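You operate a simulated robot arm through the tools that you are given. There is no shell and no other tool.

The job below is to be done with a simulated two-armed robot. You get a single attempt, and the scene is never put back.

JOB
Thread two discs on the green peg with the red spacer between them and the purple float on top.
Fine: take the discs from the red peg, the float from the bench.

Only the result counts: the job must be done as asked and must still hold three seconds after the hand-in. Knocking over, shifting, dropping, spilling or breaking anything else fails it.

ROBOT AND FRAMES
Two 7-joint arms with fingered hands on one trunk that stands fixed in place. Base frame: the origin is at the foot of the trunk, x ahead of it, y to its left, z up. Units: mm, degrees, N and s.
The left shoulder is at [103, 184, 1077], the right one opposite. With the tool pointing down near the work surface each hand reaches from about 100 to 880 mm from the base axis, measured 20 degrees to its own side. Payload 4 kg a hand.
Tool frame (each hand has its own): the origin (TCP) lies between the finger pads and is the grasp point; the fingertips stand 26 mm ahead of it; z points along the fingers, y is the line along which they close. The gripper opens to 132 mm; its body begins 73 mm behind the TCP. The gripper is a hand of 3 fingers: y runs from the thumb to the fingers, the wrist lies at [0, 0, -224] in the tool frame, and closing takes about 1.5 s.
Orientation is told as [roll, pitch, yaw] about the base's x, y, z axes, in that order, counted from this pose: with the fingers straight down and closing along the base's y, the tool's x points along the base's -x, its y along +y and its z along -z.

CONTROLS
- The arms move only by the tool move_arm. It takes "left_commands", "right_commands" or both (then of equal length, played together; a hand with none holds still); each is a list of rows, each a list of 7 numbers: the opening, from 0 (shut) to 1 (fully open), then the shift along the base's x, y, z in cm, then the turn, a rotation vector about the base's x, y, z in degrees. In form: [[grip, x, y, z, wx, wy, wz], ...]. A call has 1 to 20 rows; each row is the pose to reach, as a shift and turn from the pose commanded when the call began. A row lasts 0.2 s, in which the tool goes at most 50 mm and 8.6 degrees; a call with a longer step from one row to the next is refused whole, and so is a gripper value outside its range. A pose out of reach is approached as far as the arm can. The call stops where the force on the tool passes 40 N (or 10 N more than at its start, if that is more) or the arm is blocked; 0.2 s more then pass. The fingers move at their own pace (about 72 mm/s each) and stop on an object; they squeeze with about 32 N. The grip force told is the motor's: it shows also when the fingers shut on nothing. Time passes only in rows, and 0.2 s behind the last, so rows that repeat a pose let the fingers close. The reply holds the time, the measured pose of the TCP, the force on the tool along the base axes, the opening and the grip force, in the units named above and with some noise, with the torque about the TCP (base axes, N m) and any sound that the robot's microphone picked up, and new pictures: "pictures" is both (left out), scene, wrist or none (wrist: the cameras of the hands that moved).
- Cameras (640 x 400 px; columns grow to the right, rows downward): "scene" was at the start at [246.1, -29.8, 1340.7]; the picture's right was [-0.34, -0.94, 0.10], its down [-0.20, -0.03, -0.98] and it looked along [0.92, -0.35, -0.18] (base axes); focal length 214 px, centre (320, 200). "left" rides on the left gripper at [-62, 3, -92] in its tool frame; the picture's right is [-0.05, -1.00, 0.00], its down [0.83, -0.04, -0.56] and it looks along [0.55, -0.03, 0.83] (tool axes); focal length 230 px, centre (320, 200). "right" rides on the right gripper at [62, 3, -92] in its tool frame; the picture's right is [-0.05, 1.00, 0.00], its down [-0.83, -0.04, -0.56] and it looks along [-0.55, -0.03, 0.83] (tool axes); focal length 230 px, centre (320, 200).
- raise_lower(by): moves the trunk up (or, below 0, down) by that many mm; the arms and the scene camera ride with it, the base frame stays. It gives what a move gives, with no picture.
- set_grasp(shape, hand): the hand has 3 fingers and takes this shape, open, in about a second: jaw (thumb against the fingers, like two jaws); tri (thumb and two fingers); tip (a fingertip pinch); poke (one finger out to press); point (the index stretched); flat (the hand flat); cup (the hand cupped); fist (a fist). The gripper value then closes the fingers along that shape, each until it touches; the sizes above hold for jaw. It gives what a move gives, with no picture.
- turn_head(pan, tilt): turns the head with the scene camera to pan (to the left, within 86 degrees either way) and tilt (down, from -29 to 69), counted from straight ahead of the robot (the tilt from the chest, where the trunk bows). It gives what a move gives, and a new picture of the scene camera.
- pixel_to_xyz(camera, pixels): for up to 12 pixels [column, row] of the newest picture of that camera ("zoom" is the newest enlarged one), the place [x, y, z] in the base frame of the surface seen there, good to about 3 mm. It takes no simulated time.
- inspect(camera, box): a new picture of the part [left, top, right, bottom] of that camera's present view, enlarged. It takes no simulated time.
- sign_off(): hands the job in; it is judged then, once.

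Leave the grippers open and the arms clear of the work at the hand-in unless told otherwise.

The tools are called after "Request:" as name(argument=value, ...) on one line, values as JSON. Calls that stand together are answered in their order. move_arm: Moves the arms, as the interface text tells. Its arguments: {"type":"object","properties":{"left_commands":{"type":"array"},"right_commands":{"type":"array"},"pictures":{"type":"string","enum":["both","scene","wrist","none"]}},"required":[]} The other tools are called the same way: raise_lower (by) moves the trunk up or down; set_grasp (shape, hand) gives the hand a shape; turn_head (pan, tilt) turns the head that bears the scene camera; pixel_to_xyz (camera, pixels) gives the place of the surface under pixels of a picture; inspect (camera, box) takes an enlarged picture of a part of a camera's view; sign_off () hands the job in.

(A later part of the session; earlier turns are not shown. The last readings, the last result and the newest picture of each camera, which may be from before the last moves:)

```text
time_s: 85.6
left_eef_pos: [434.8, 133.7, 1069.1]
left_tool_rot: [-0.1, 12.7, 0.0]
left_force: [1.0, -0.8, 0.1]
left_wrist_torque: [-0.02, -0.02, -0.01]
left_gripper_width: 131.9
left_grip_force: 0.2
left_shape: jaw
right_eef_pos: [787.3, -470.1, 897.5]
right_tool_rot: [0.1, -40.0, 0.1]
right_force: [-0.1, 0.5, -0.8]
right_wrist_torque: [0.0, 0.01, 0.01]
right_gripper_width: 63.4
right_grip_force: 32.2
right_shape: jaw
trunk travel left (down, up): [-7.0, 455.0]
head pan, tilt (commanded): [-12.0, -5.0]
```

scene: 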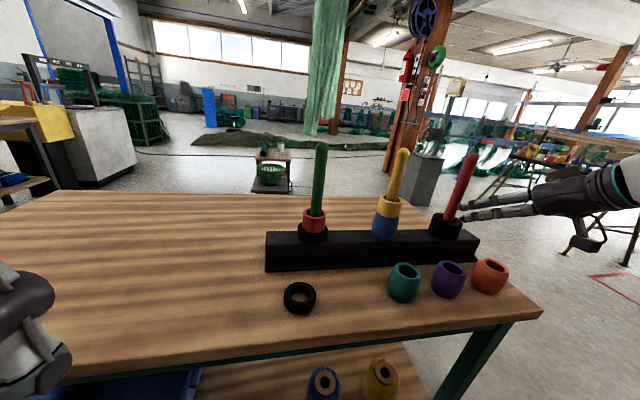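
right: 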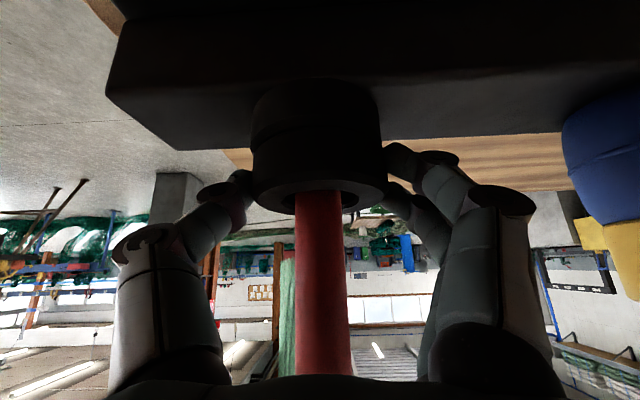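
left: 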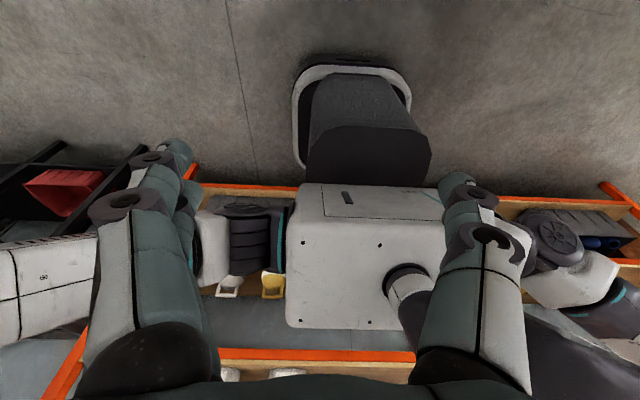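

The second disc is gripped (63.4 mm, 32 N), just like the first. I'll lift 30 mm slowly and check.

Request:
move_arm(right_commands=[[0.2, 0, 0, 0.5, 0, 0, 0], [0.2, 0, 0, 1.0, 0, 0, 0], [0.2, 0, 0, 2.0, 0, 0, 0], [0.2, 0, 0, 3.0, 0, 0, 0]], pictures="wrist")

Request:
inspect(camera="right", box=[200, 80, 440, 230])

Request:
inspect(camera="scene", box=[380, 140, 560, 280])

```text
time_s: 86.6
left_eef_pos: [435.5, 133.4, 1069.5]
left_tool_rot: [-0.3, 12.7, 0.1]
left_force: [0.3, -0.5, 0.1]
left_wrist_torque: [-0.01, 0.01, 0.02]
left_gripper_width: 131.9
left_grip_force: 0.0
left_shape: jaw
right_eef_pos: [787.1, -468.8, 927.4]
right_tool_rot: [0.1, -40.0, 0.1]
right_force: [0.0, 0.0, -0.5]
right_wrist_torque: [0.03, 0.02, 0.01]
right_gripper_width: 63.4
right_grip_force: 32.3
right_shape: jaw
trunk travel left (down, up): [-7.0, 455.0]
head pan, tilt (commanded): [-12.0, -5.0]
```

right: 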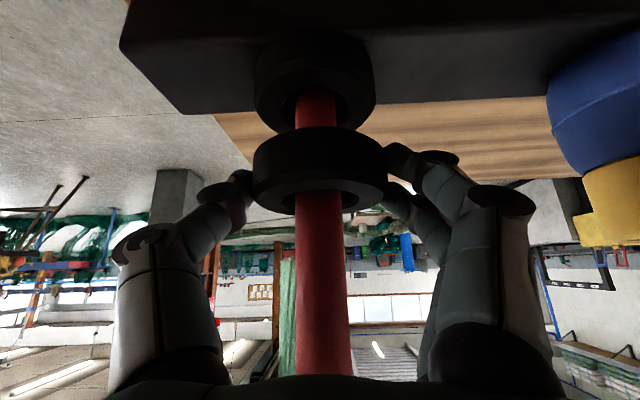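

```text
2.67 times, centred on (320, 155) of right
```

zoom: 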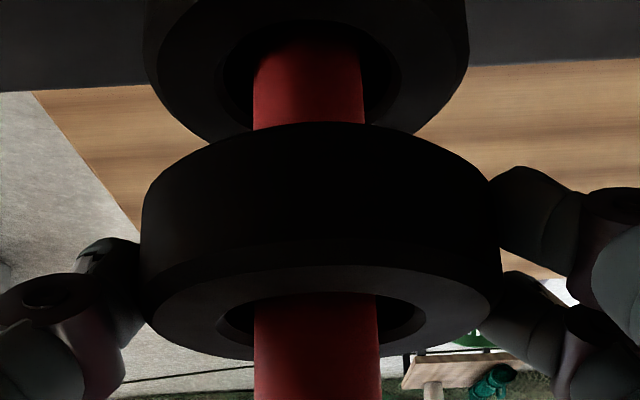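

```text
2.86 times, centred on (470, 210) of scene
```

zoom: 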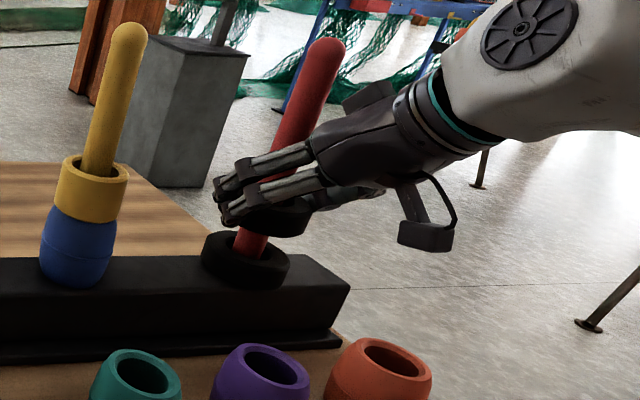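

Only the second disc came up; one stays on the red peg. I'll raise it clear, back away in x, and tilt to 50°.

Request:
move_arm(right_commands=[[0.2, 0, 0, 2.5, 0, 0, 0], [0.2, 0, 0, 6, 0, 0, 0], [0.2, 0, 0, 10, 0, 0, 0], [0.2, 0, 0, 14, 0, 0, 0], [0.2, 0, 0, 17, 0, 0, 0], [0.2, 0, 0, 19.2, 0, 0, 0], [0.2, 0, 0, 19.2, 0, 0, 0], [0.2, -3, 0, 19.2, 0, -5, 0], [0.2, -6.5, 0, 19.2, 0, -10, 0], [0.2, -9.7, 0, 19.2, 0, -10, 0], [0.2, -9.7, 0, 19.2, 0, -10, 0]], pictures="both")

```text
time_s: 89.0
left_eef_pos: [434.2, 133.6, 1070.1]
left_tool_rot: [-0.2, 12.8, 0.0]
left_force: [-0.6, 0.0, 0.7]
left_wrist_torque: [0.0, 0.02, 0.0]
left_gripper_width: 132.0
left_grip_force: 0.1
left_shape: jaw
right_eef_pos: [690.7, -469.4, 1117.0]
right_tool_rot: [0.0, -50.0, 0.1]
right_force: [0.8, -0.4, -1.5]
right_wrist_torque: [0.02, -0.01, -0.01]
right_gripper_width: 63.5
right_grip_force: 32.0
right_shape: jaw
trunk travel left (down, up): [-7.0, 455.0]
head pan, tilt (commanded): [-12.0, -5.0]
```

scene: 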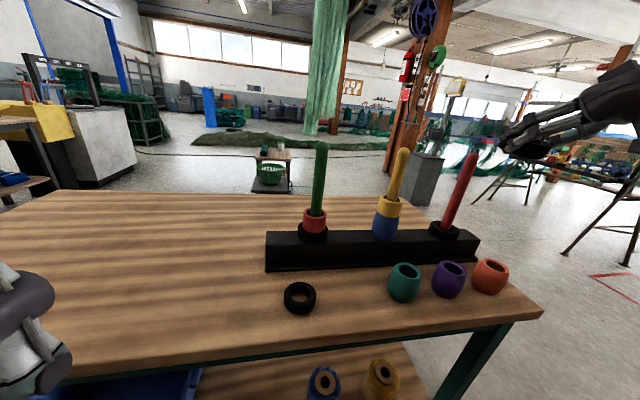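
right: 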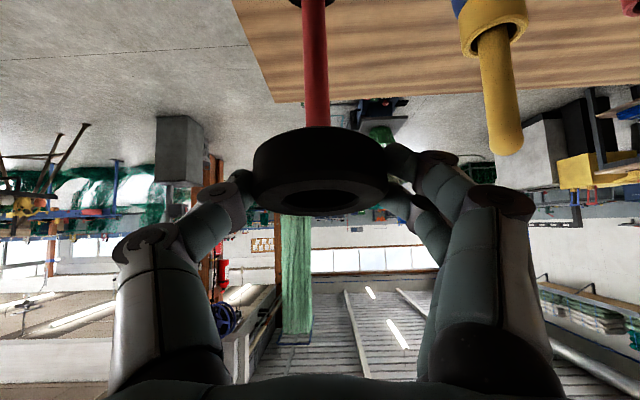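

The disc is secure. I'll traverse left in front of the pegs while yawing to 30°.

Request:
move_arm(right_commands=[[0.2, 0, 2.5, 0, 0, 0, 0], [0.2, 0, 6.5, 0, 0, 0, 7.5], [0.2, 0, 10.5, 0, 0, 0, 15], [0.2, 0, 14.5, 0, 0, 0, 22.5], [0.2, 0, 18.5, 0, 0, 0, 30], [0.2, 0, 22.5, 0, 0, 0, 30], [0.2, 0, 26.5, 0, 0, 0, 30], [0.2, 1, 29, 0, 0, 0, 30], [0.2, 1, 29, 0, 0, 0, 30]], pictures="wrist")

Request:
inspect(camera="right", box=[240, 60, 400, 230])

Request:
pixel_to_xyz(camera="right", pixels=[[320, 140], [320, 160], [320, 175], [258, 165], [384, 160], [258, 180], [384, 180], [320, 200], [290, 200], [352, 200]])

```text
time_s: 91.0
left_eef_pos: [433.9, 133.9, 1069.4]
left_tool_rot: [-0.3, 12.7, 0.0]
left_force: [0.4, -0.1, 1.0]
left_wrist_torque: [-0.01, -0.03, 0.04]
left_gripper_width: 131.9
left_grip_force: 0.0
left_shape: jaw
right_eef_pos: [699.4, -178.8, 1119.3]
right_tool_rot: [0.1, -50.2, 30.1]
right_force: [-0.2, 0.6, 0.0]
right_wrist_torque: [-0.02, 0.04, -0.01]
right_gripper_width: 63.1
right_grip_force: 32.0
right_shape: jaw
trunk travel left (down, up): [-7.0, 455.0]
head pan, tilt (commanded): [-12.0, -5.0]
```

right: 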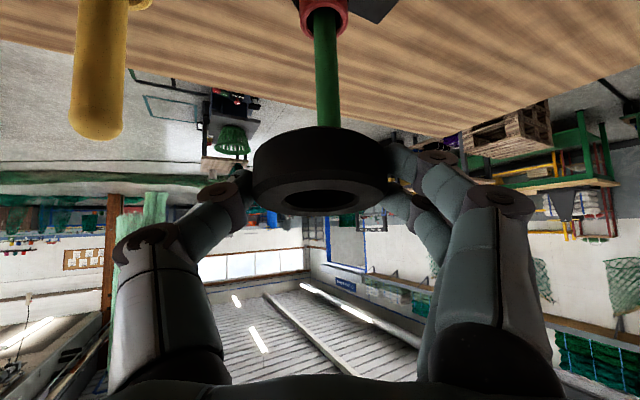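

```text
2.35 times, centred on (320, 145) of right
```

zoom: 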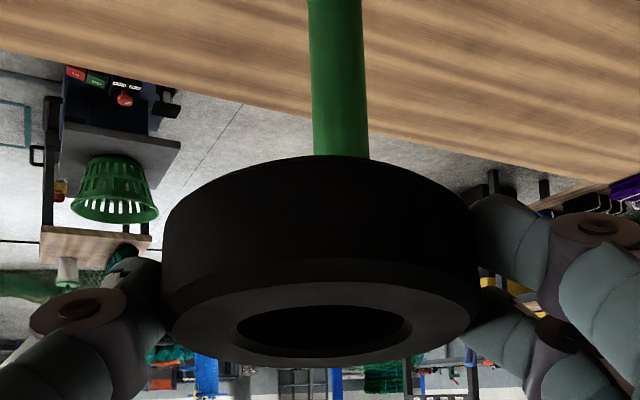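

```text
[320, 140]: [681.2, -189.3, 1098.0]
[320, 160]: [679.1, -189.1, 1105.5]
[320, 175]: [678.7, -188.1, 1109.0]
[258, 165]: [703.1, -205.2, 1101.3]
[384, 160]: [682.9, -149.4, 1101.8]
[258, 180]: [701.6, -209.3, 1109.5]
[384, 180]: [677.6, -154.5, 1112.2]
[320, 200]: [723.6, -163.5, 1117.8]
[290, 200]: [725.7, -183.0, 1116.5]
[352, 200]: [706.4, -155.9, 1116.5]
```

The second disc sits in the hand the same way as the first, so the target TCP is about (788,-121). I'll move over the green peg.

Request:
move_arm(right_commands=[[0.2, 2, 1.3, 0, 0, 0, 0], [0.2, 5, 3.3, 0, 0, 0, 0], [0.2, 7.5, 4.9, 0, 0, 0, 0], [0.2, 8.8, 5.8, 0, 0, 0, 0], [0.2, 8.8, 5.8, 0, 0, 0, 0]], pictures="both")

Request:
inspect(camera="right", box=[240, 60, 400, 230])

```text
time_s: 92.2
left_eef_pos: [434.2, 134.6, 1069.8]
left_tool_rot: [-0.2, 12.6, 0.1]
left_force: [-0.3, -0.6, -0.1]
left_wrist_torque: [0.03, -0.03, 0.04]
left_gripper_width: 131.9
left_grip_force: 0.1
left_shape: jaw
right_eef_pos: [787.4, -119.9, 1118.6]
right_tool_rot: [0.0, -50.2, 30.0]
right_force: [0.3, 1.1, 0.0]
right_wrist_torque: [0.0, 0.04, 0.01]
right_gripper_width: 63.5
right_grip_force: 32.0
right_shape: jaw
trunk travel left (down, up): [-7.0, 455.0]
head pan, tilt (commanded): [-12.0, -5.0]
```

scene: 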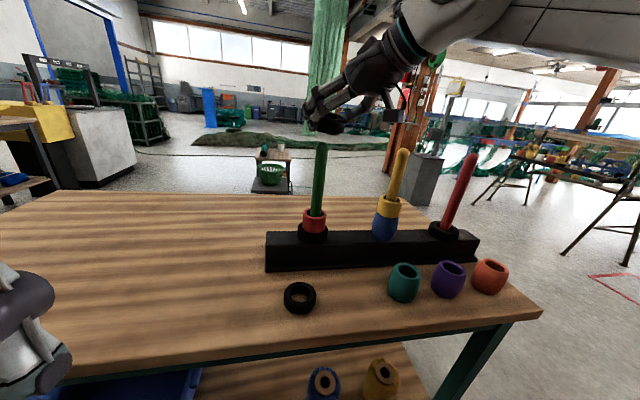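
right: 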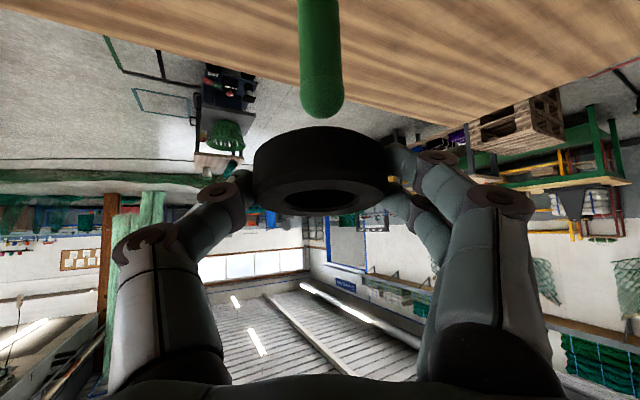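

```text
2.35 times, centred on (320, 145) of right
```

zoom: 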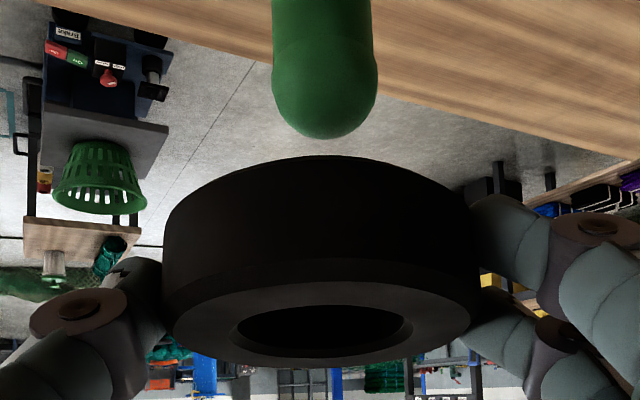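

Peg tip (col 325) and hole (col 322) line up. I'll lower 55 mm in small steps.

Request:
move_arm(right_commands=[[0.2, 0, 0, -1, 0, 0, 0], [0.2, 0, 0, -2, 0, 0, 0], [0.2, 0, 0, -3, 0, 0, 0], [0.2, 0, 0, -4, 0, 0, 0], [0.2, 0, 0, -5, 0, 0, 0], [0.2, 0, 0, -5.5, 0, 0, 0]], pictures="wrist")

Request:
inspect(camera="right", box=[240, 110, 400, 230])

```text
time_s: 93.6
left_eef_pos: [434.2, 135.6, 1068.6]
left_tool_rot: [-0.2, 12.6, 0.0]
left_force: [0.3, -0.4, -0.3]
left_wrist_torque: [0.0, 0.04, 0.02]
left_gripper_width: 131.8
left_grip_force: 0.0
left_shape: jaw
right_eef_pos: [789.3, -119.8, 1063.8]
right_tool_rot: [0.0, -50.1, 30.1]
right_force: [-0.5, -0.3, -2.0]
right_wrist_torque: [0.0, 0.01, -0.01]
right_gripper_width: 63.3
right_grip_force: 32.0
right_shape: jaw
trunk travel left (down, up): [-7.0, 455.0]
head pan, tilt (commanded): [-12.0, -5.0]
```

right: 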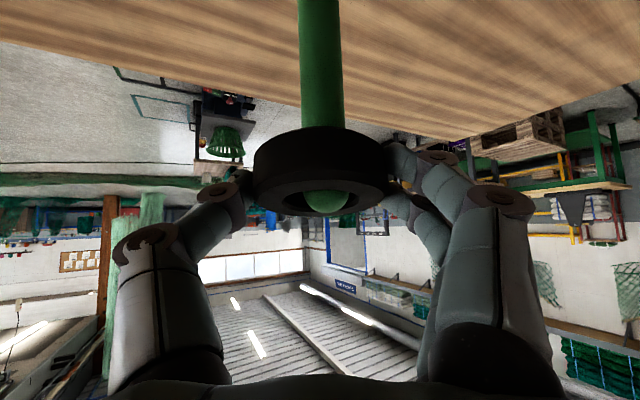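

```text
3.33 times, centred on (320, 170) of right
```

zoom: 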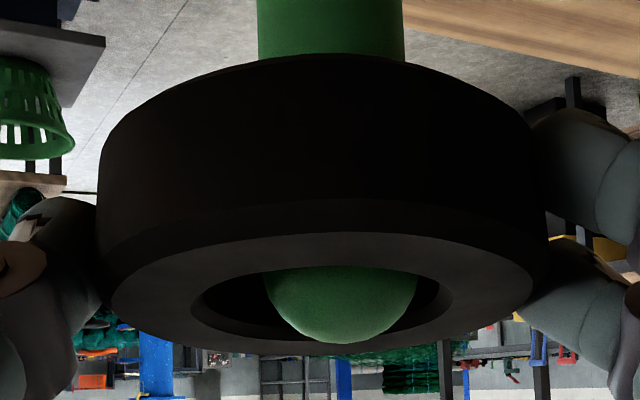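

The peg is through, about 3 mm off-centre to the right. I'll shift 2 mm sideways and lower 105 mm.

Request:
move_arm(right_commands=[[0.2, -0.1, 0.17, -1, 0, 0, 0], [0.2, -0.1, 0.17, -2.8, 0, 0, 0], [0.2, -0.1, 0.17, -4.6, 0, 0, 0], [0.2, -0.1, 0.17, -6.4, 0, 0, 0], [0.2, -0.1, 0.17, -8.2, 0, 0, 0], [0.2, -0.1, 0.17, -9.6, 0, 0, 0], [0.2, -0.1, 0.17, -10.5, 0, 0, 0]], pictures="both")

Request:
inspect(camera="right", box=[230, 60, 410, 230])

```text
time_s: 95.2
left_eef_pos: [435.4, 135.4, 1068.2]
left_tool_rot: [-0.2, 12.8, 0.0]
left_force: [0.8, -1.0, -0.8]
left_wrist_torque: [0.0, 0.0, -0.01]
left_gripper_width: 131.9
left_grip_force: 0.1
left_shape: jaw
right_eef_pos: [787.6, -119.9, 958.9]
right_tool_rot: [0.0, -50.1, 30.1]
right_force: [0.4, -1.0, -1.3]
right_wrist_torque: [0.0, -0.02, -0.03]
right_gripper_width: 63.1
right_grip_force: 31.6
right_shape: jaw
trunk travel left (down, up): [-7.0, 455.0]
head pan, tilt (commanded): [-12.0, -5.0]
```

scene: 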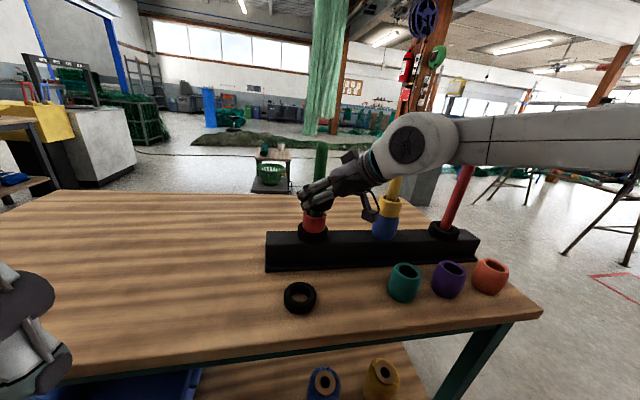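
right: 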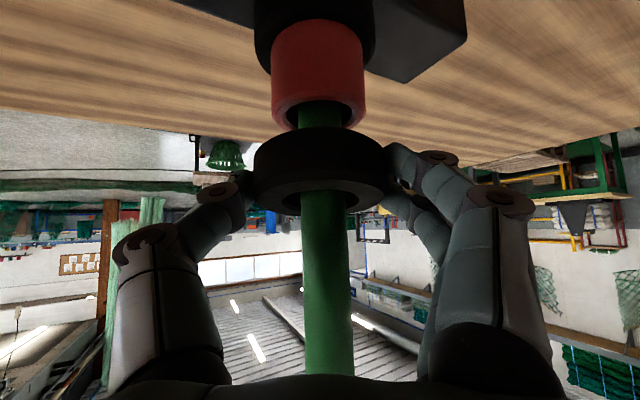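

```text
2.35 times, centred on (320, 145) of right
```

zoom: 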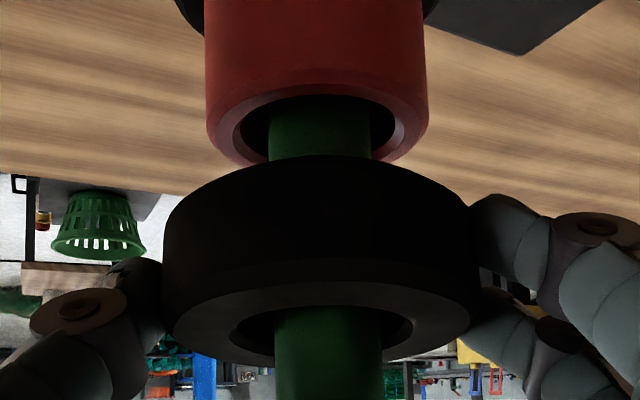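

About 18 mm to the spacer. I'll lower in 4 mm steps.

Request:
move_arm(right_commands=[[0.2, 0, 0, -0.4, 0, 0, 0], [0.2, 0, 0, -0.8, 0, 0, 0], [0.2, 0, 0, -1.2, 0, 0, 0], [0.2, 0, 0, -1.5, 0, 0, 0]], pictures="wrist")

Request:
inspect(camera="right", box=[230, 60, 410, 230])

```text
time_s: 96.2
left_eef_pos: [434.1, 134.4, 1069.3]
left_tool_rot: [-0.2, 12.7, 0.0]
left_force: [0.0, -1.1, 0.0]
left_wrist_torque: [-0.05, -0.01, 0.0]
left_gripper_width: 131.9
left_grip_force: 0.1
left_shape: jaw
right_eef_pos: [787.0, -120.3, 945.5]
right_tool_rot: [0.0, -50.1, 30.0]
right_force: [-0.1, -0.2, -0.9]
right_wrist_torque: [-0.03, -0.02, 0.01]
right_gripper_width: 63.3
right_grip_force: 32.0
right_shape: jaw
trunk travel left (down, up): [-7.0, 455.0]
head pan, tilt (commanded): [-12.0, -5.0]
```

right: 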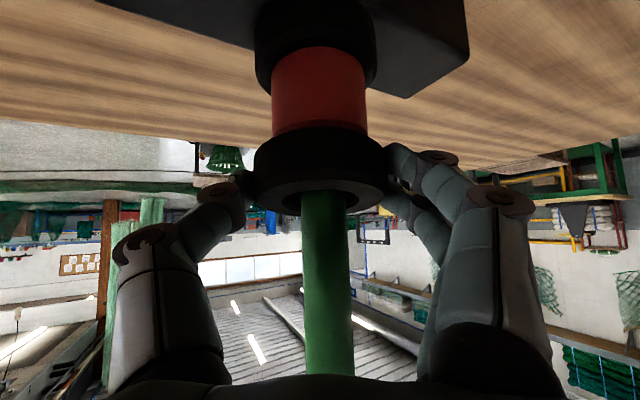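

```text
2.35 times, centred on (320, 145) of right
```

zoom: 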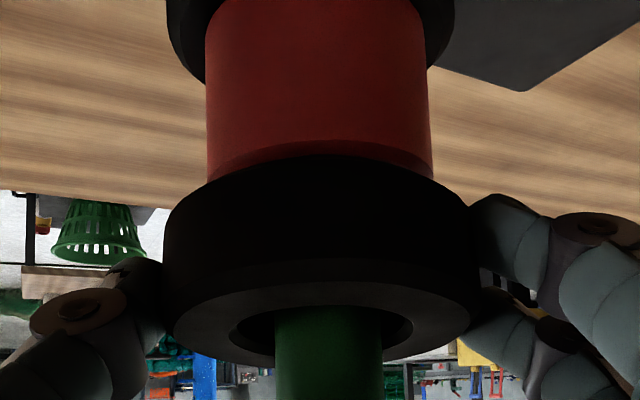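

Nearly touching. I'll lower 5 mm more, then open the hand.

Request:
move_arm(right_commands=[[0.2, 0, 0, -0.25, 0, 0, 0], [0.2, 0, 0, -0.5, 0, 0, 0], [0.55, 0, 0, -0.5, 0, 0, 0], [0.65, 0, 0, -0.5, 0, 0, 0], [0.8, 0, 0, -0.5, 0, 0, 0], [1, 0, 0, -0.5, 0, 0, 0], [1, 0, 0, -0.5, 0, 0, 0], [1, 0, 0, -0.5, 0, 0, 0]], pictures="both")

Request:
inspect(camera="right", box=[230, 60, 410, 230])

```text
time_s: 98.0
left_eef_pos: [433.8, 133.9, 1069.7]
left_tool_rot: [-0.2, 12.7, 0.0]
left_force: [0.8, 0.1, 0.6]
left_wrist_torque: [-0.03, 0.02, -0.02]
left_gripper_width: 131.9
left_grip_force: 0.0
left_shape: jaw
right_eef_pos: [787.7, -120.1, 940.5]
right_tool_rot: [-0.1, -50.0, 30.1]
right_force: [0.3, 0.5, -0.1]
right_wrist_torque: [-0.01, 0.01, 0.0]
right_gripper_width: 131.7
right_grip_force: 0.0
right_shape: jaw
trunk travel left (down, up): [-7.0, 455.0]
head pan, tilt (commanded): [-12.0, -5.0]
```

scene: 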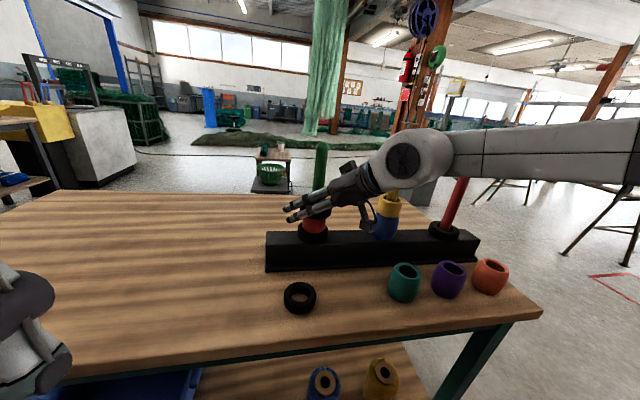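
right: 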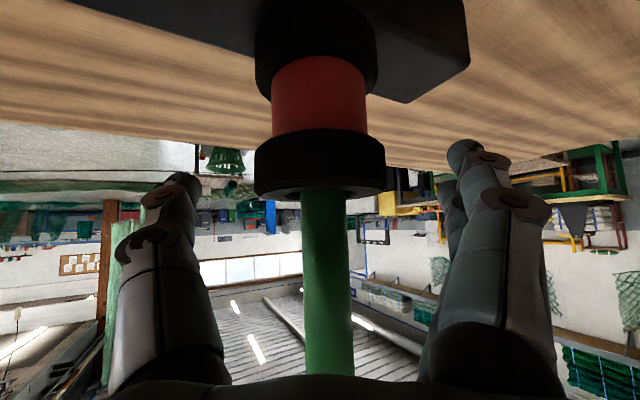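

```text
2.35 times, centred on (320, 145) of right
```

zoom: 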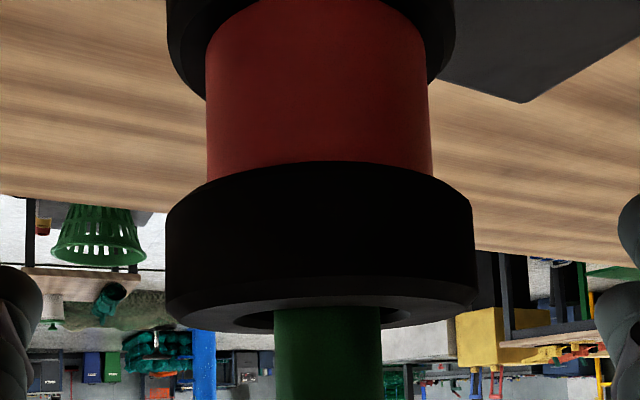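

The second disc lies flat on the spacer. I'll retreat along the tool axis, then go to a pre-grasp point in front of the purple float with yaw 0 and about 82 mm opening.

Request:
move_arm(right_commands=[[1, -2.7, -1.5, 2.6, 0, 0, 0], [1, -5.4, -3.1, 5.1, 0, 0, 0], [1, -8, -4.6, 7.7, 0, 0, 0], [1, -11, -7.5, 9, 0, 0, 0], [1, -14, -11, 9, 0, 0, -7.5], [0.62, -16.5, -15, 8, 0, 0, -15], [0.62, -18.5, -19, 6, 0, 0, -22.5], [0.62, -20, -23, 4, 0, 0, -30], [0.62, -21, -26, 1.5, 0, 0, -30], [0.62, -21, -27.8, -1.5, 0, 0, -30], [0.62, -21, -27.8, -4.5, 0, 0, -30], [0.62, -21, -27.8, -4.5, 0, 0, -30]], pictures="both")

```text
time_s: 100.6
left_eef_pos: [433.4, 133.8, 1069.2]
left_tool_rot: [-0.2, 12.7, 0.0]
left_force: [0.3, 0.4, 0.1]
left_wrist_torque: [-0.03, -0.01, -0.02]
left_gripper_width: 131.9
left_grip_force: 0.0
left_shape: jaw
right_eef_pos: [576.8, -397.2, 896.4]
right_tool_rot: [0.0, -50.0, 0.1]
right_force: [0.1, -0.2, -0.2]
right_wrist_torque: [-0.03, 0.0, 0.01]
right_gripper_width: 82.4
right_grip_force: 0.1
right_shape: jaw
trunk travel left (down, up): [-7.0, 455.0]
head pan, tilt (commanded): [-12.0, -5.0]
```

scene: 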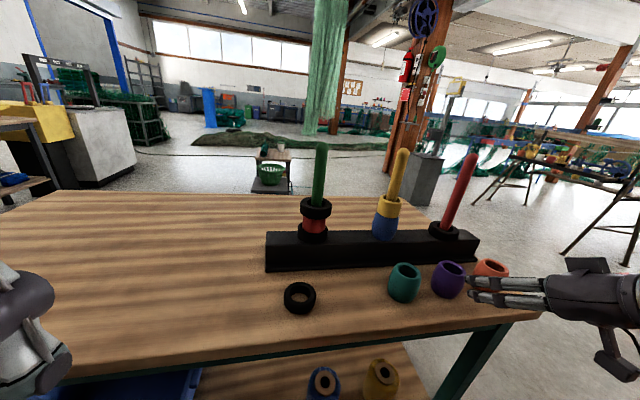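
right: 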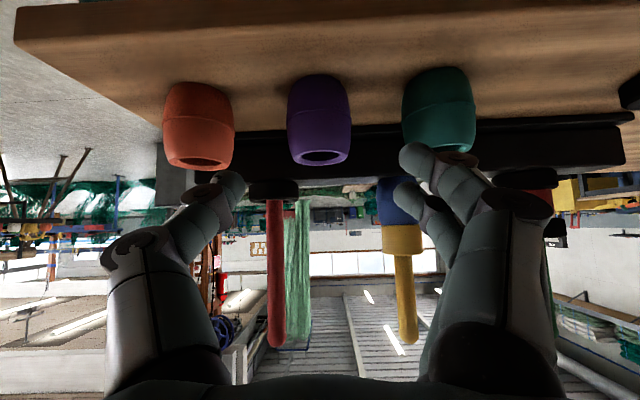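

The green peg now shows disc–spacer–disc. The purple float is centred at (320,120) in the wrist view. I'll measure it and both neighbours.

Request:
pixel_to_xyz(camera="right", pixels=[[320, 90], [320, 115], [320, 140], [290, 120], [351, 120], [320, 163], [298, 150], [344, 150], [232, 130], [200, 120], [405, 115], [440, 110]])

Request:
inspect(camera="right", box=[150, 50, 490, 220])

```text
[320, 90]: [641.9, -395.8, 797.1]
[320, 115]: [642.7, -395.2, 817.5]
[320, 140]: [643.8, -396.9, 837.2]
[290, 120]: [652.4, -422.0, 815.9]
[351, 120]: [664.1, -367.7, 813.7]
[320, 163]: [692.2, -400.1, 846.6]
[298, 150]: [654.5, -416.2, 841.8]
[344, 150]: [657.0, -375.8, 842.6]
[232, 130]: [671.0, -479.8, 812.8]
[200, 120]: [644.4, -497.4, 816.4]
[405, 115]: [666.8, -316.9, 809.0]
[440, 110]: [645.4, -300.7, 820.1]
```

```text
1.88 times, centred on (320, 135) of right
```

zoom: 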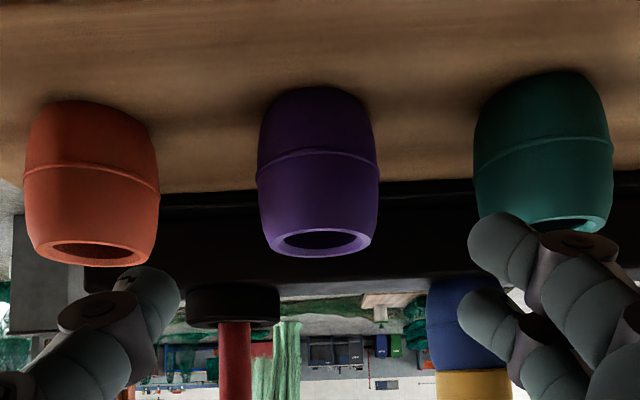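

Purple float centre is about (672,-397), radius ~30, top z≈845. Neighbours are 80 mm or more away on both sides. I'll advance to TCP (658,-397,819) with 82 mm opening.

Request:
move_arm(right_commands=[[0.62, 1.6, 0, -1.6, 0, 0, 0], [0.62, 3.2, 0, -3.2, 0, 0, 0], [0.62, 4.8, 0, -4.7, 0, 0, 0], [0.62, 6.4, 0, -6.2, 0, 0, 0], [0.62, 8.1, 0, -7.7, 0, 0, 0], [0.62, 8.1, 0, -7.7, 0, 0, 0]], pictures="both")

Request:
inspect(camera="right", box=[200, 80, 440, 230])

Request:
pixel_to_xyz(camera="zoom", pixels=[[540, 195], [540, 220], [530, 300], [535, 280], [105, 275], [110, 295], [320, 150], [320, 300], [180, 220], [460, 220]])

```text
time_s: 102.0
left_eef_pos: [434.4, 134.4, 1070.2]
left_tool_rot: [-0.2, 12.8, -0.1]
left_force: [-0.2, -0.1, 0.0]
left_wrist_torque: [0.03, -0.02, 0.02]
left_gripper_width: 132.2
left_grip_force: 0.0
left_shape: jaw
right_eef_pos: [658.5, -398.9, 816.9]
right_tool_rot: [0.1, -50.1, 0.0]
right_force: [0.1, -0.2, -0.3]
right_wrist_torque: [0.05, -0.01, 0.0]
right_gripper_width: 82.1
right_grip_force: 0.0
right_shape: jaw
trunk travel left (down, up): [-7.0, 455.0]
head pan, tilt (commanded): [-12.0, -5.0]
```

scene: 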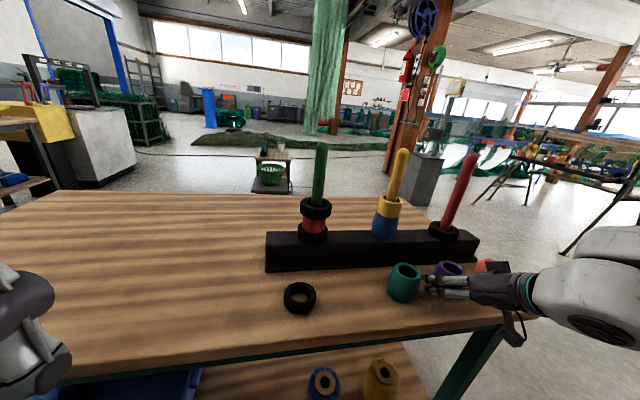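
right: 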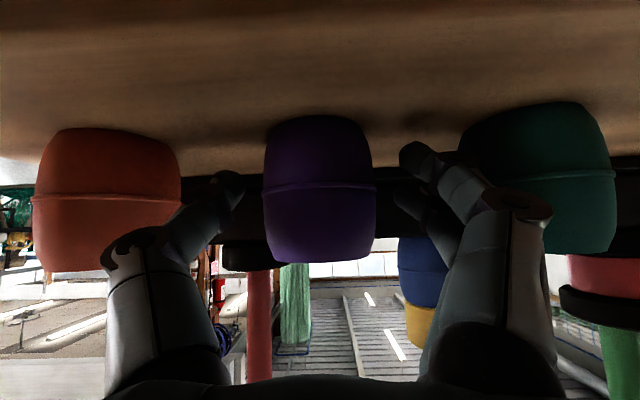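

```text
2.67 times, centred on (320, 155) of right
```

zoom: 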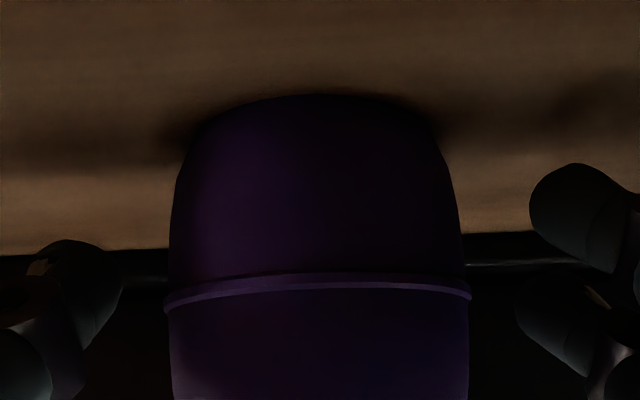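

```text
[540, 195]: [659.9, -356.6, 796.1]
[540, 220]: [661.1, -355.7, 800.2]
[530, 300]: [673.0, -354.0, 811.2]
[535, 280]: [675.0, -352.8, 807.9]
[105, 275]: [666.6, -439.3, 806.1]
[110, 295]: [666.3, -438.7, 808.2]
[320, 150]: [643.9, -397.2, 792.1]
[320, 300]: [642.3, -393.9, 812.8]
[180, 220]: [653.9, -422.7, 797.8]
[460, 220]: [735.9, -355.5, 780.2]
```

The tips sit at z≈797/811 (fingers) and 806 (thumb), just below the ridge at mid-height. I'll close the grip.

Request:
move_arm(right_commands=[[0.5, 0, 0, 0, 0, 0, 0], [0.35, 0, 0, 0, 0, 0, 0], [0.2, 0, 0, 0, 0, 0, 0], [0.15, 0, 0, 0, 0, 0, 0], [0.15, 0, 0, 0, 0, 0, 0], [0.15, 0, 0, 0, 0, 0, 0]], pictures="wrist")

```text
time_s: 103.4
left_eef_pos: [435.4, 135.3, 1069.5]
left_tool_rot: [-0.2, 12.7, 0.0]
left_force: [-0.2, 0.6, 0.0]
left_wrist_torque: [0.01, -0.01, 0.0]
left_gripper_width: 131.9
left_grip_force: 0.1
left_shape: jaw
right_eef_pos: [658.8, -397.5, 817.5]
right_tool_rot: [0.0, -49.9, 0.2]
right_force: [-0.2, -1.0, -0.4]
right_wrist_torque: [0.0, 0.02, -0.03]
right_gripper_width: 51.5
right_grip_force: 32.0
right_shape: jaw
trunk travel left (down, up): [-7.0, 455.0]
head pan, tilt (commanded): [-12.0, -5.0]
```

right: 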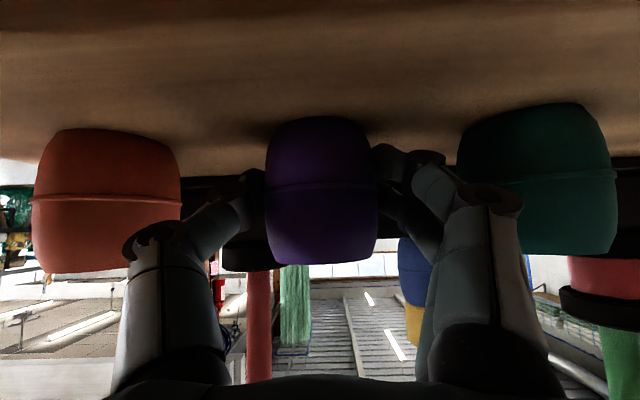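

The purple float is gripped (32 N) and still upright. I'll lift straight up slowly.

Request:
move_arm(right_commands=[[0.15, 0, 0, 0.5, 0, 0, 0], [0.15, 0, 0, 1.2, 0, 0, 0], [0.15, 0, 0, 2.5, 0, 0, 0], [0.15, 0, 0, 4, 0, 0, 0], [0.15, 0, 0, 6, 0, 0, 0], [0.15, 0, 0, 8, 0, 0, 0], [0.15, 0, 0, 8, 0, 0, 0]], pictures="both")

Request:
inspect(camera="right", box=[200, 80, 440, 280])

```text
time_s: 105.0
left_eef_pos: [434.8, 134.8, 1068.3]
left_tool_rot: [-0.2, 12.7, -0.1]
left_force: [0.3, 0.7, 0.5]
left_wrist_torque: [0.02, 0.05, 0.01]
left_gripper_width: 132.2
left_grip_force: 0.0
left_shape: jaw
right_eef_pos: [658.4, -398.0, 895.8]
right_tool_rot: [-0.1, -50.0, 0.1]
right_force: [1.1, 0.6, -0.4]
right_wrist_torque: [-0.02, 0.02, 0.0]
right_gripper_width: 51.1
right_grip_force: 32.2
right_shape: jaw
trunk travel left (down, up): [-7.0, 455.0]
head pan, tilt (commanded): [-12.0, -5.0]
```

scene: 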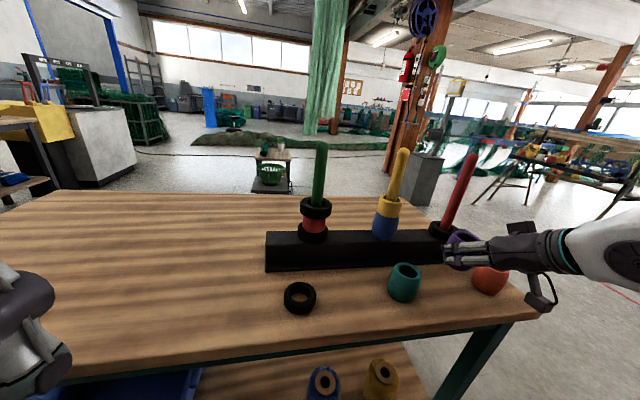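
right: 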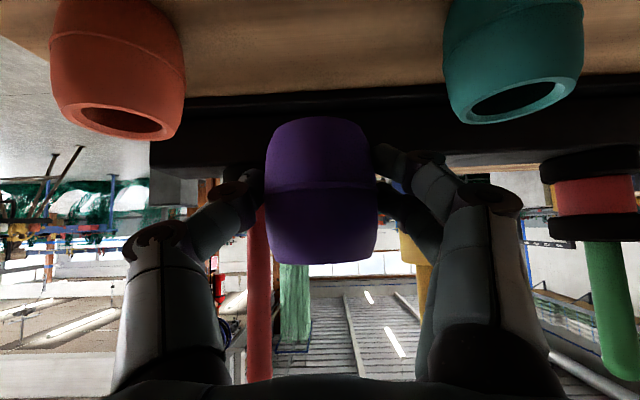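

```text
2.00 times, centred on (320, 180) of right
```

zoom: 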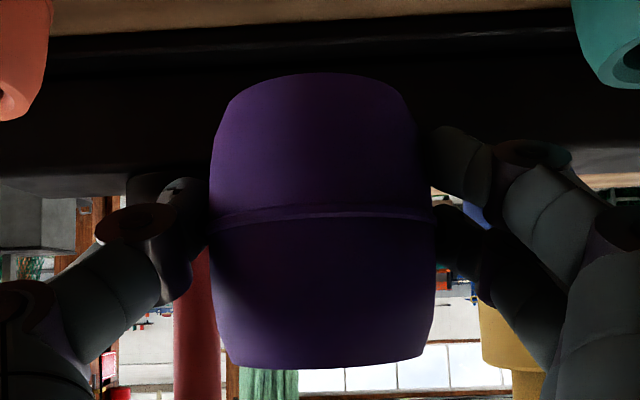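

The float is held upright. I'll raise it to z≈1124, then traverse left in front of the pegs with yaw to 30°.

Request:
move_arm(right_commands=[[0.15, 0, 0, 3, 0, 0, 0], [0.15, 0, 0, 7, 0, 0, 0], [0.15, 0, 0, 11, 0, 0, 0], [0.15, 0, 0, 15, 0, 0, 0], [0.15, 0, 0, 19, 0, 0, 0], [0.15, 0, 2, 22.8, 0, 0, 0], [0.15, 0, 6, 22.8, 0, 0, 7.5], [0.15, 0.5, 10, 22.8, 0, 0, 15], [0.15, 1, 14, 22.8, 0, 0, 22.5], [0.15, 2, 18, 22.8, 0, 0, 30], [0.15, 3, 22, 22.8, 0, 0, 30], [0.15, 3, 22, 22.8, 0, 0, 30]], pictures="both")

```text
time_s: 107.6
left_eef_pos: [434.4, 133.6, 1069.8]
left_tool_rot: [-0.1, 12.6, 0.0]
left_force: [0.1, -0.8, -0.5]
left_wrist_torque: [-0.01, 0.02, 0.0]
left_gripper_width: 131.7
left_grip_force: 0.1
left_shape: jaw
right_eef_pos: [687.8, -178.4, 1124.0]
right_tool_rot: [0.1, -50.0, 30.0]
right_force: [-0.4, -0.8, -0.5]
right_wrist_torque: [0.0, 0.02, 0.02]
right_gripper_width: 51.0
right_grip_force: 32.0
right_shape: jaw
trunk travel left (down, up): [-7.0, 455.0]
head pan, tilt (commanded): [-12.0, -5.0]
```

scene: 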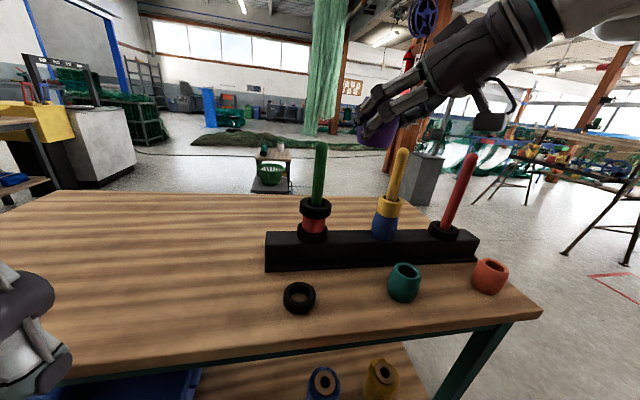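
right: 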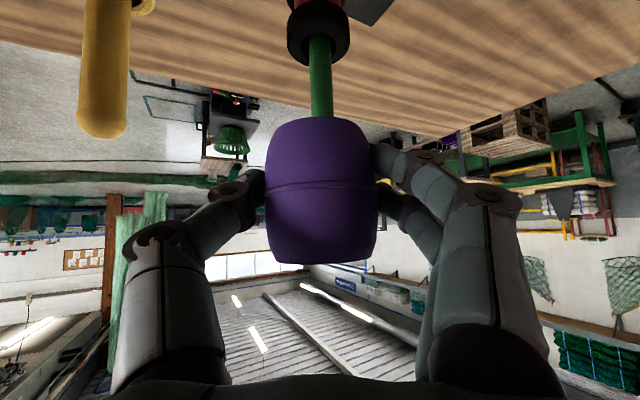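

I'll measure the float's position and uprightness in the hand.

Request:
pixel_to_xyz(camera="right", pixels=[[320, 125], [320, 150], [320, 186], [320, 220], [320, 250], [268, 180], [375, 185], [270, 220], [375, 220], [280, 140], [362, 140]])

Request:
inspect(camera="scene", box=[290, 60, 470, 200])

```text
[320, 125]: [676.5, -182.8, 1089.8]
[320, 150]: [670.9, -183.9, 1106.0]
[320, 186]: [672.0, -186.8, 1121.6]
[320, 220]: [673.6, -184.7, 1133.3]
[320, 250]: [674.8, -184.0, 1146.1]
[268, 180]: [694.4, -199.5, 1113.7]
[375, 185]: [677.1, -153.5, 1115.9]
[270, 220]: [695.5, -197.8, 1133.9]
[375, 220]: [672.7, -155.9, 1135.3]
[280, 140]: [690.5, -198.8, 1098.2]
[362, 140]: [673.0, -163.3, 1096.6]
```

```text
2.86 times, centred on (380, 130) of scene
```

zoom: 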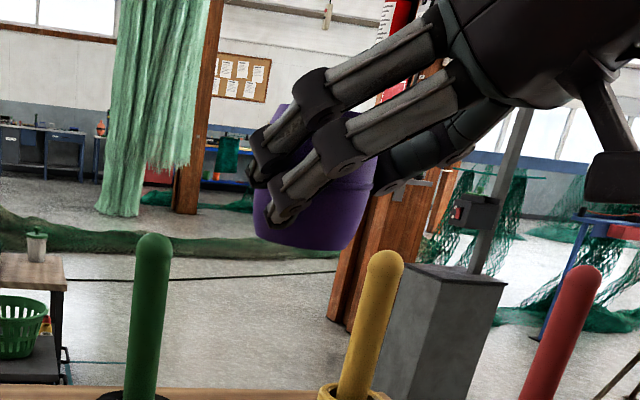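

The float is upright (front distances symmetric about mid-height), with its centre about 12.5 mm ahead of and 2 mm left of the TCP. The target TCP is (788,-119). I'll move over the green peg.

Request:
move_arm(right_commands=[[0.15, 2.5, 1.5, 0, 0, 0, 0], [0.15, 5.5, 3.3, 0, 0, 0, 0], [0.15, 8.3, 5, 0, 0, 0, 0], [0.15, 10.05, 5.97, 0, 0, 0, 0], [0.15, 10.05, 5.97, 0, 0, 0, 0]], pictures="both")

Request:
inspect(camera="right", box=[240, 60, 400, 230])

Request:
inspect(camera="scene", box=[260, 60, 400, 240])

```text
time_s: 108.8
left_eef_pos: [434.3, 134.0, 1069.2]
left_tool_rot: [-0.2, 12.7, 0.1]
left_force: [-0.1, -0.1, 1.1]
left_wrist_torque: [-0.02, -0.04, 0.01]
left_gripper_width: 131.9
left_grip_force: 0.1
left_shape: jaw
right_eef_pos: [788.6, -118.5, 1125.1]
right_tool_rot: [0.0, -50.1, 30.0]
right_force: [-0.2, -0.5, -0.4]
right_wrist_torque: [-0.01, 0.01, 0.02]
right_gripper_width: 50.7
right_grip_force: 31.7
right_shape: jaw
trunk travel left (down, up): [-7.0, 455.0]
head pan, tilt (commanded): [-12.0, -5.0]
```

scene: 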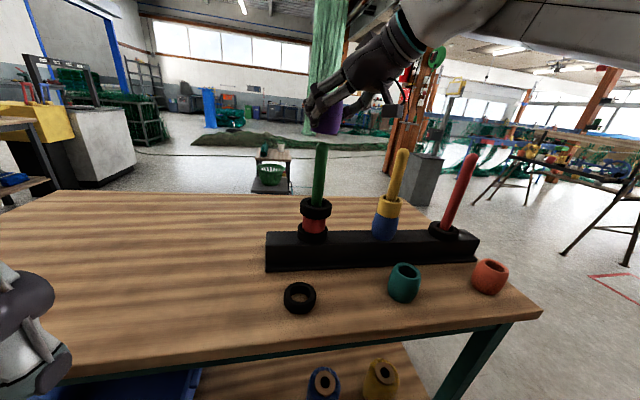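
right: 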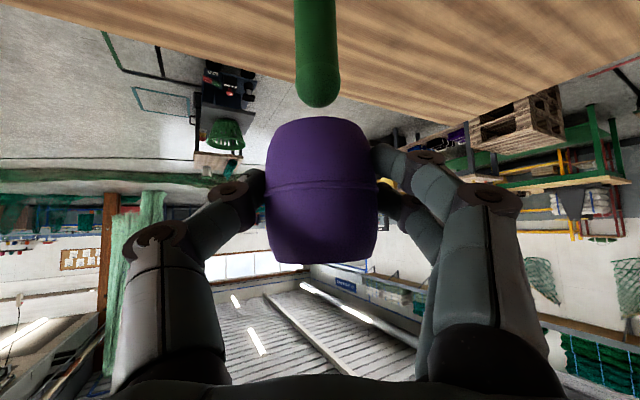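

```text
2.35 times, centred on (320, 145) of right
```

zoom: 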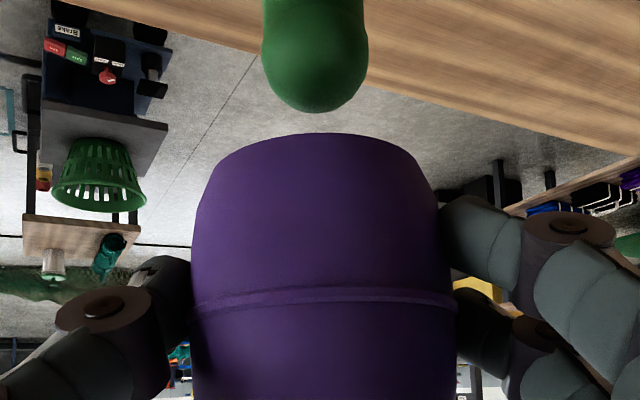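

```text
2.22 times, centred on (330, 150) of scene
```

zoom: 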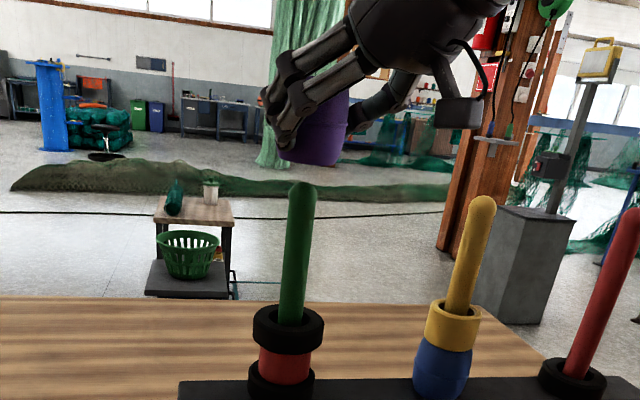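

The wrist view shows good lateral alignment. I'll double-check from the scene camera with a closer zoom.

Request:
inspect(camera="scene", box=[295, 85, 365, 165])

Request:
pixel_to_xyz(camera="zoom", pixels=[[160, 230], [200, 230], [240, 230], [260, 220], [200, 250], [160, 240], [130, 340], [145, 370], [120, 370], [170, 370], [265, 150], [250, 240]])

```text
5.00 times, centred on (330, 125) of scene
```

zoom: 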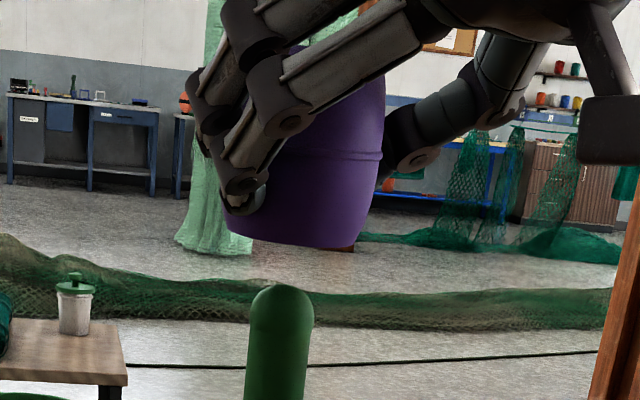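

```text
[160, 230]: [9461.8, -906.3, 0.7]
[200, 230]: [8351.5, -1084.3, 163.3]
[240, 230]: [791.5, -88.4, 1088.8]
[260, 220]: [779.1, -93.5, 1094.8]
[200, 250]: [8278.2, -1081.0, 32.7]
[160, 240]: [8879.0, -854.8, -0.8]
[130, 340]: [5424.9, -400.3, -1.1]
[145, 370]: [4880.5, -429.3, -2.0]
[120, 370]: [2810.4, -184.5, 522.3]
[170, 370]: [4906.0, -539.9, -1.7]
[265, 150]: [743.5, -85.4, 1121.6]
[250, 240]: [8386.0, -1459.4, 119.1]
```

I'll pick pixels on the peg (col ~280) and along the float's lower edge (cols 228–370).

Request:
pixel_to_xyz(camera="zoom", pixels=[[281, 295], [280, 340], [275, 385], [250, 350], [309, 350], [232, 222], [245, 234], [300, 238], [350, 238], [368, 200], [376, 170], [320, 200]])

```text
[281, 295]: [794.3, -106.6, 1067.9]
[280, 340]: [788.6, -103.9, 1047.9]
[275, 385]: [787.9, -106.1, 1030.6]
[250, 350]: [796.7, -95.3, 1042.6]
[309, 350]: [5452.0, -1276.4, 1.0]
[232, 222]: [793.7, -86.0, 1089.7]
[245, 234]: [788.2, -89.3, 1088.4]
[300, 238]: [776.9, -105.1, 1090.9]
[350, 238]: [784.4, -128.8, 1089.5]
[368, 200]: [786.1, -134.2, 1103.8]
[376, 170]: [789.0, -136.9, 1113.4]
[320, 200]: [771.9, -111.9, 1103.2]
```

The two cameras agree to within about 2–4 mm, well inside the hole's roughly 6 mm play. I'll nudge 1 mm toward +y and lower in 5 mm steps, watching the force.

Request:
move_arm(right_commands=[[0.15, 0, 0.1, -0.5, 0, 0, 0], [0.15, 0, 0.1, -1.0, 0, 0, 0], [0.15, 0, 0.1, -1.5, 0, 0, 0], [0.15, 0, 0.1, -2.0, 0, 0, 0], [0.15, 0, 0.1, -2.5, 0, 0, 0], [0.15, 0, 0.1, -3.0, 0, 0, 0]], pictures="both")

Request:
inspect(camera="scene", box=[295, 85, 365, 165])

Request:
inspect(camera="right", box=[240, 60, 400, 230])

```text
time_s: 110.2
left_eef_pos: [435.3, 133.6, 1068.8]
left_tool_rot: [-0.1, 12.7, 0.0]
left_force: [0.9, -0.8, -0.5]
left_wrist_torque: [0.0, -0.02, 0.01]
left_gripper_width: 132.0
left_grip_force: 0.1
left_shape: jaw
right_eef_pos: [789.1, -115.9, 1095.8]
right_tool_rot: [0.0, -50.0, 30.1]
right_force: [0.6, -0.3, -0.5]
right_wrist_torque: [0.06, 0.03, -0.02]
right_gripper_width: 50.9
right_grip_force: 31.9
right_shape: jaw
trunk travel left (down, up): [-7.0, 455.0]
head pan, tilt (commanded): [-12.0, -5.0]
```

scene: 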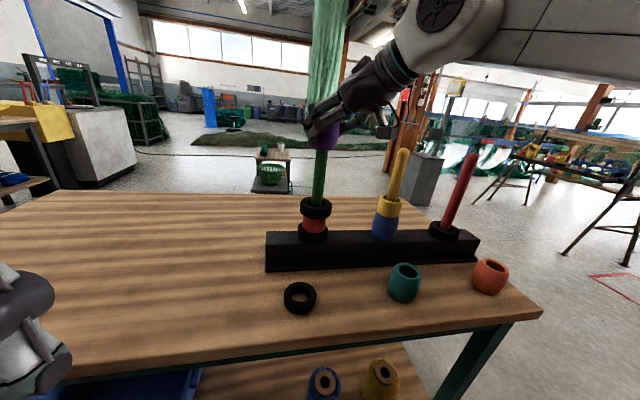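
right: 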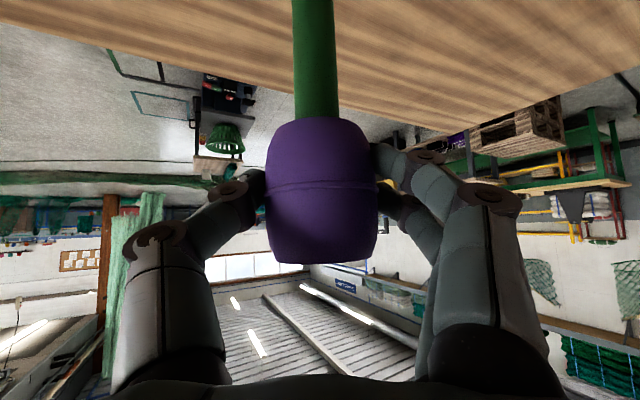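

```text
5.00 times, centred on (330, 125) of scene
```

zoom: 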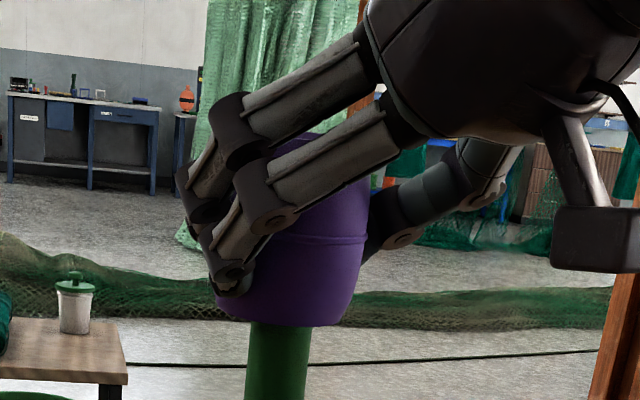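

```text
2.35 times, centred on (320, 145) of right
```

zoom: 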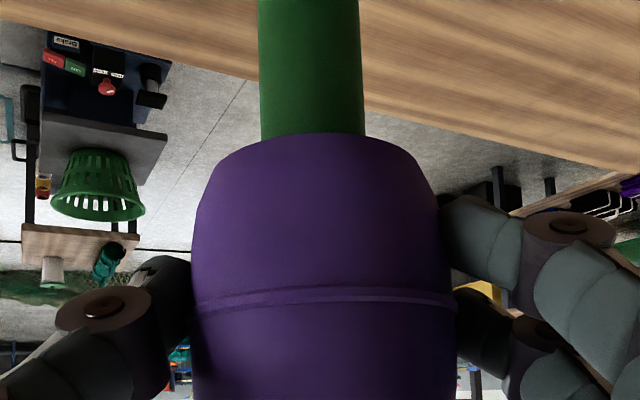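

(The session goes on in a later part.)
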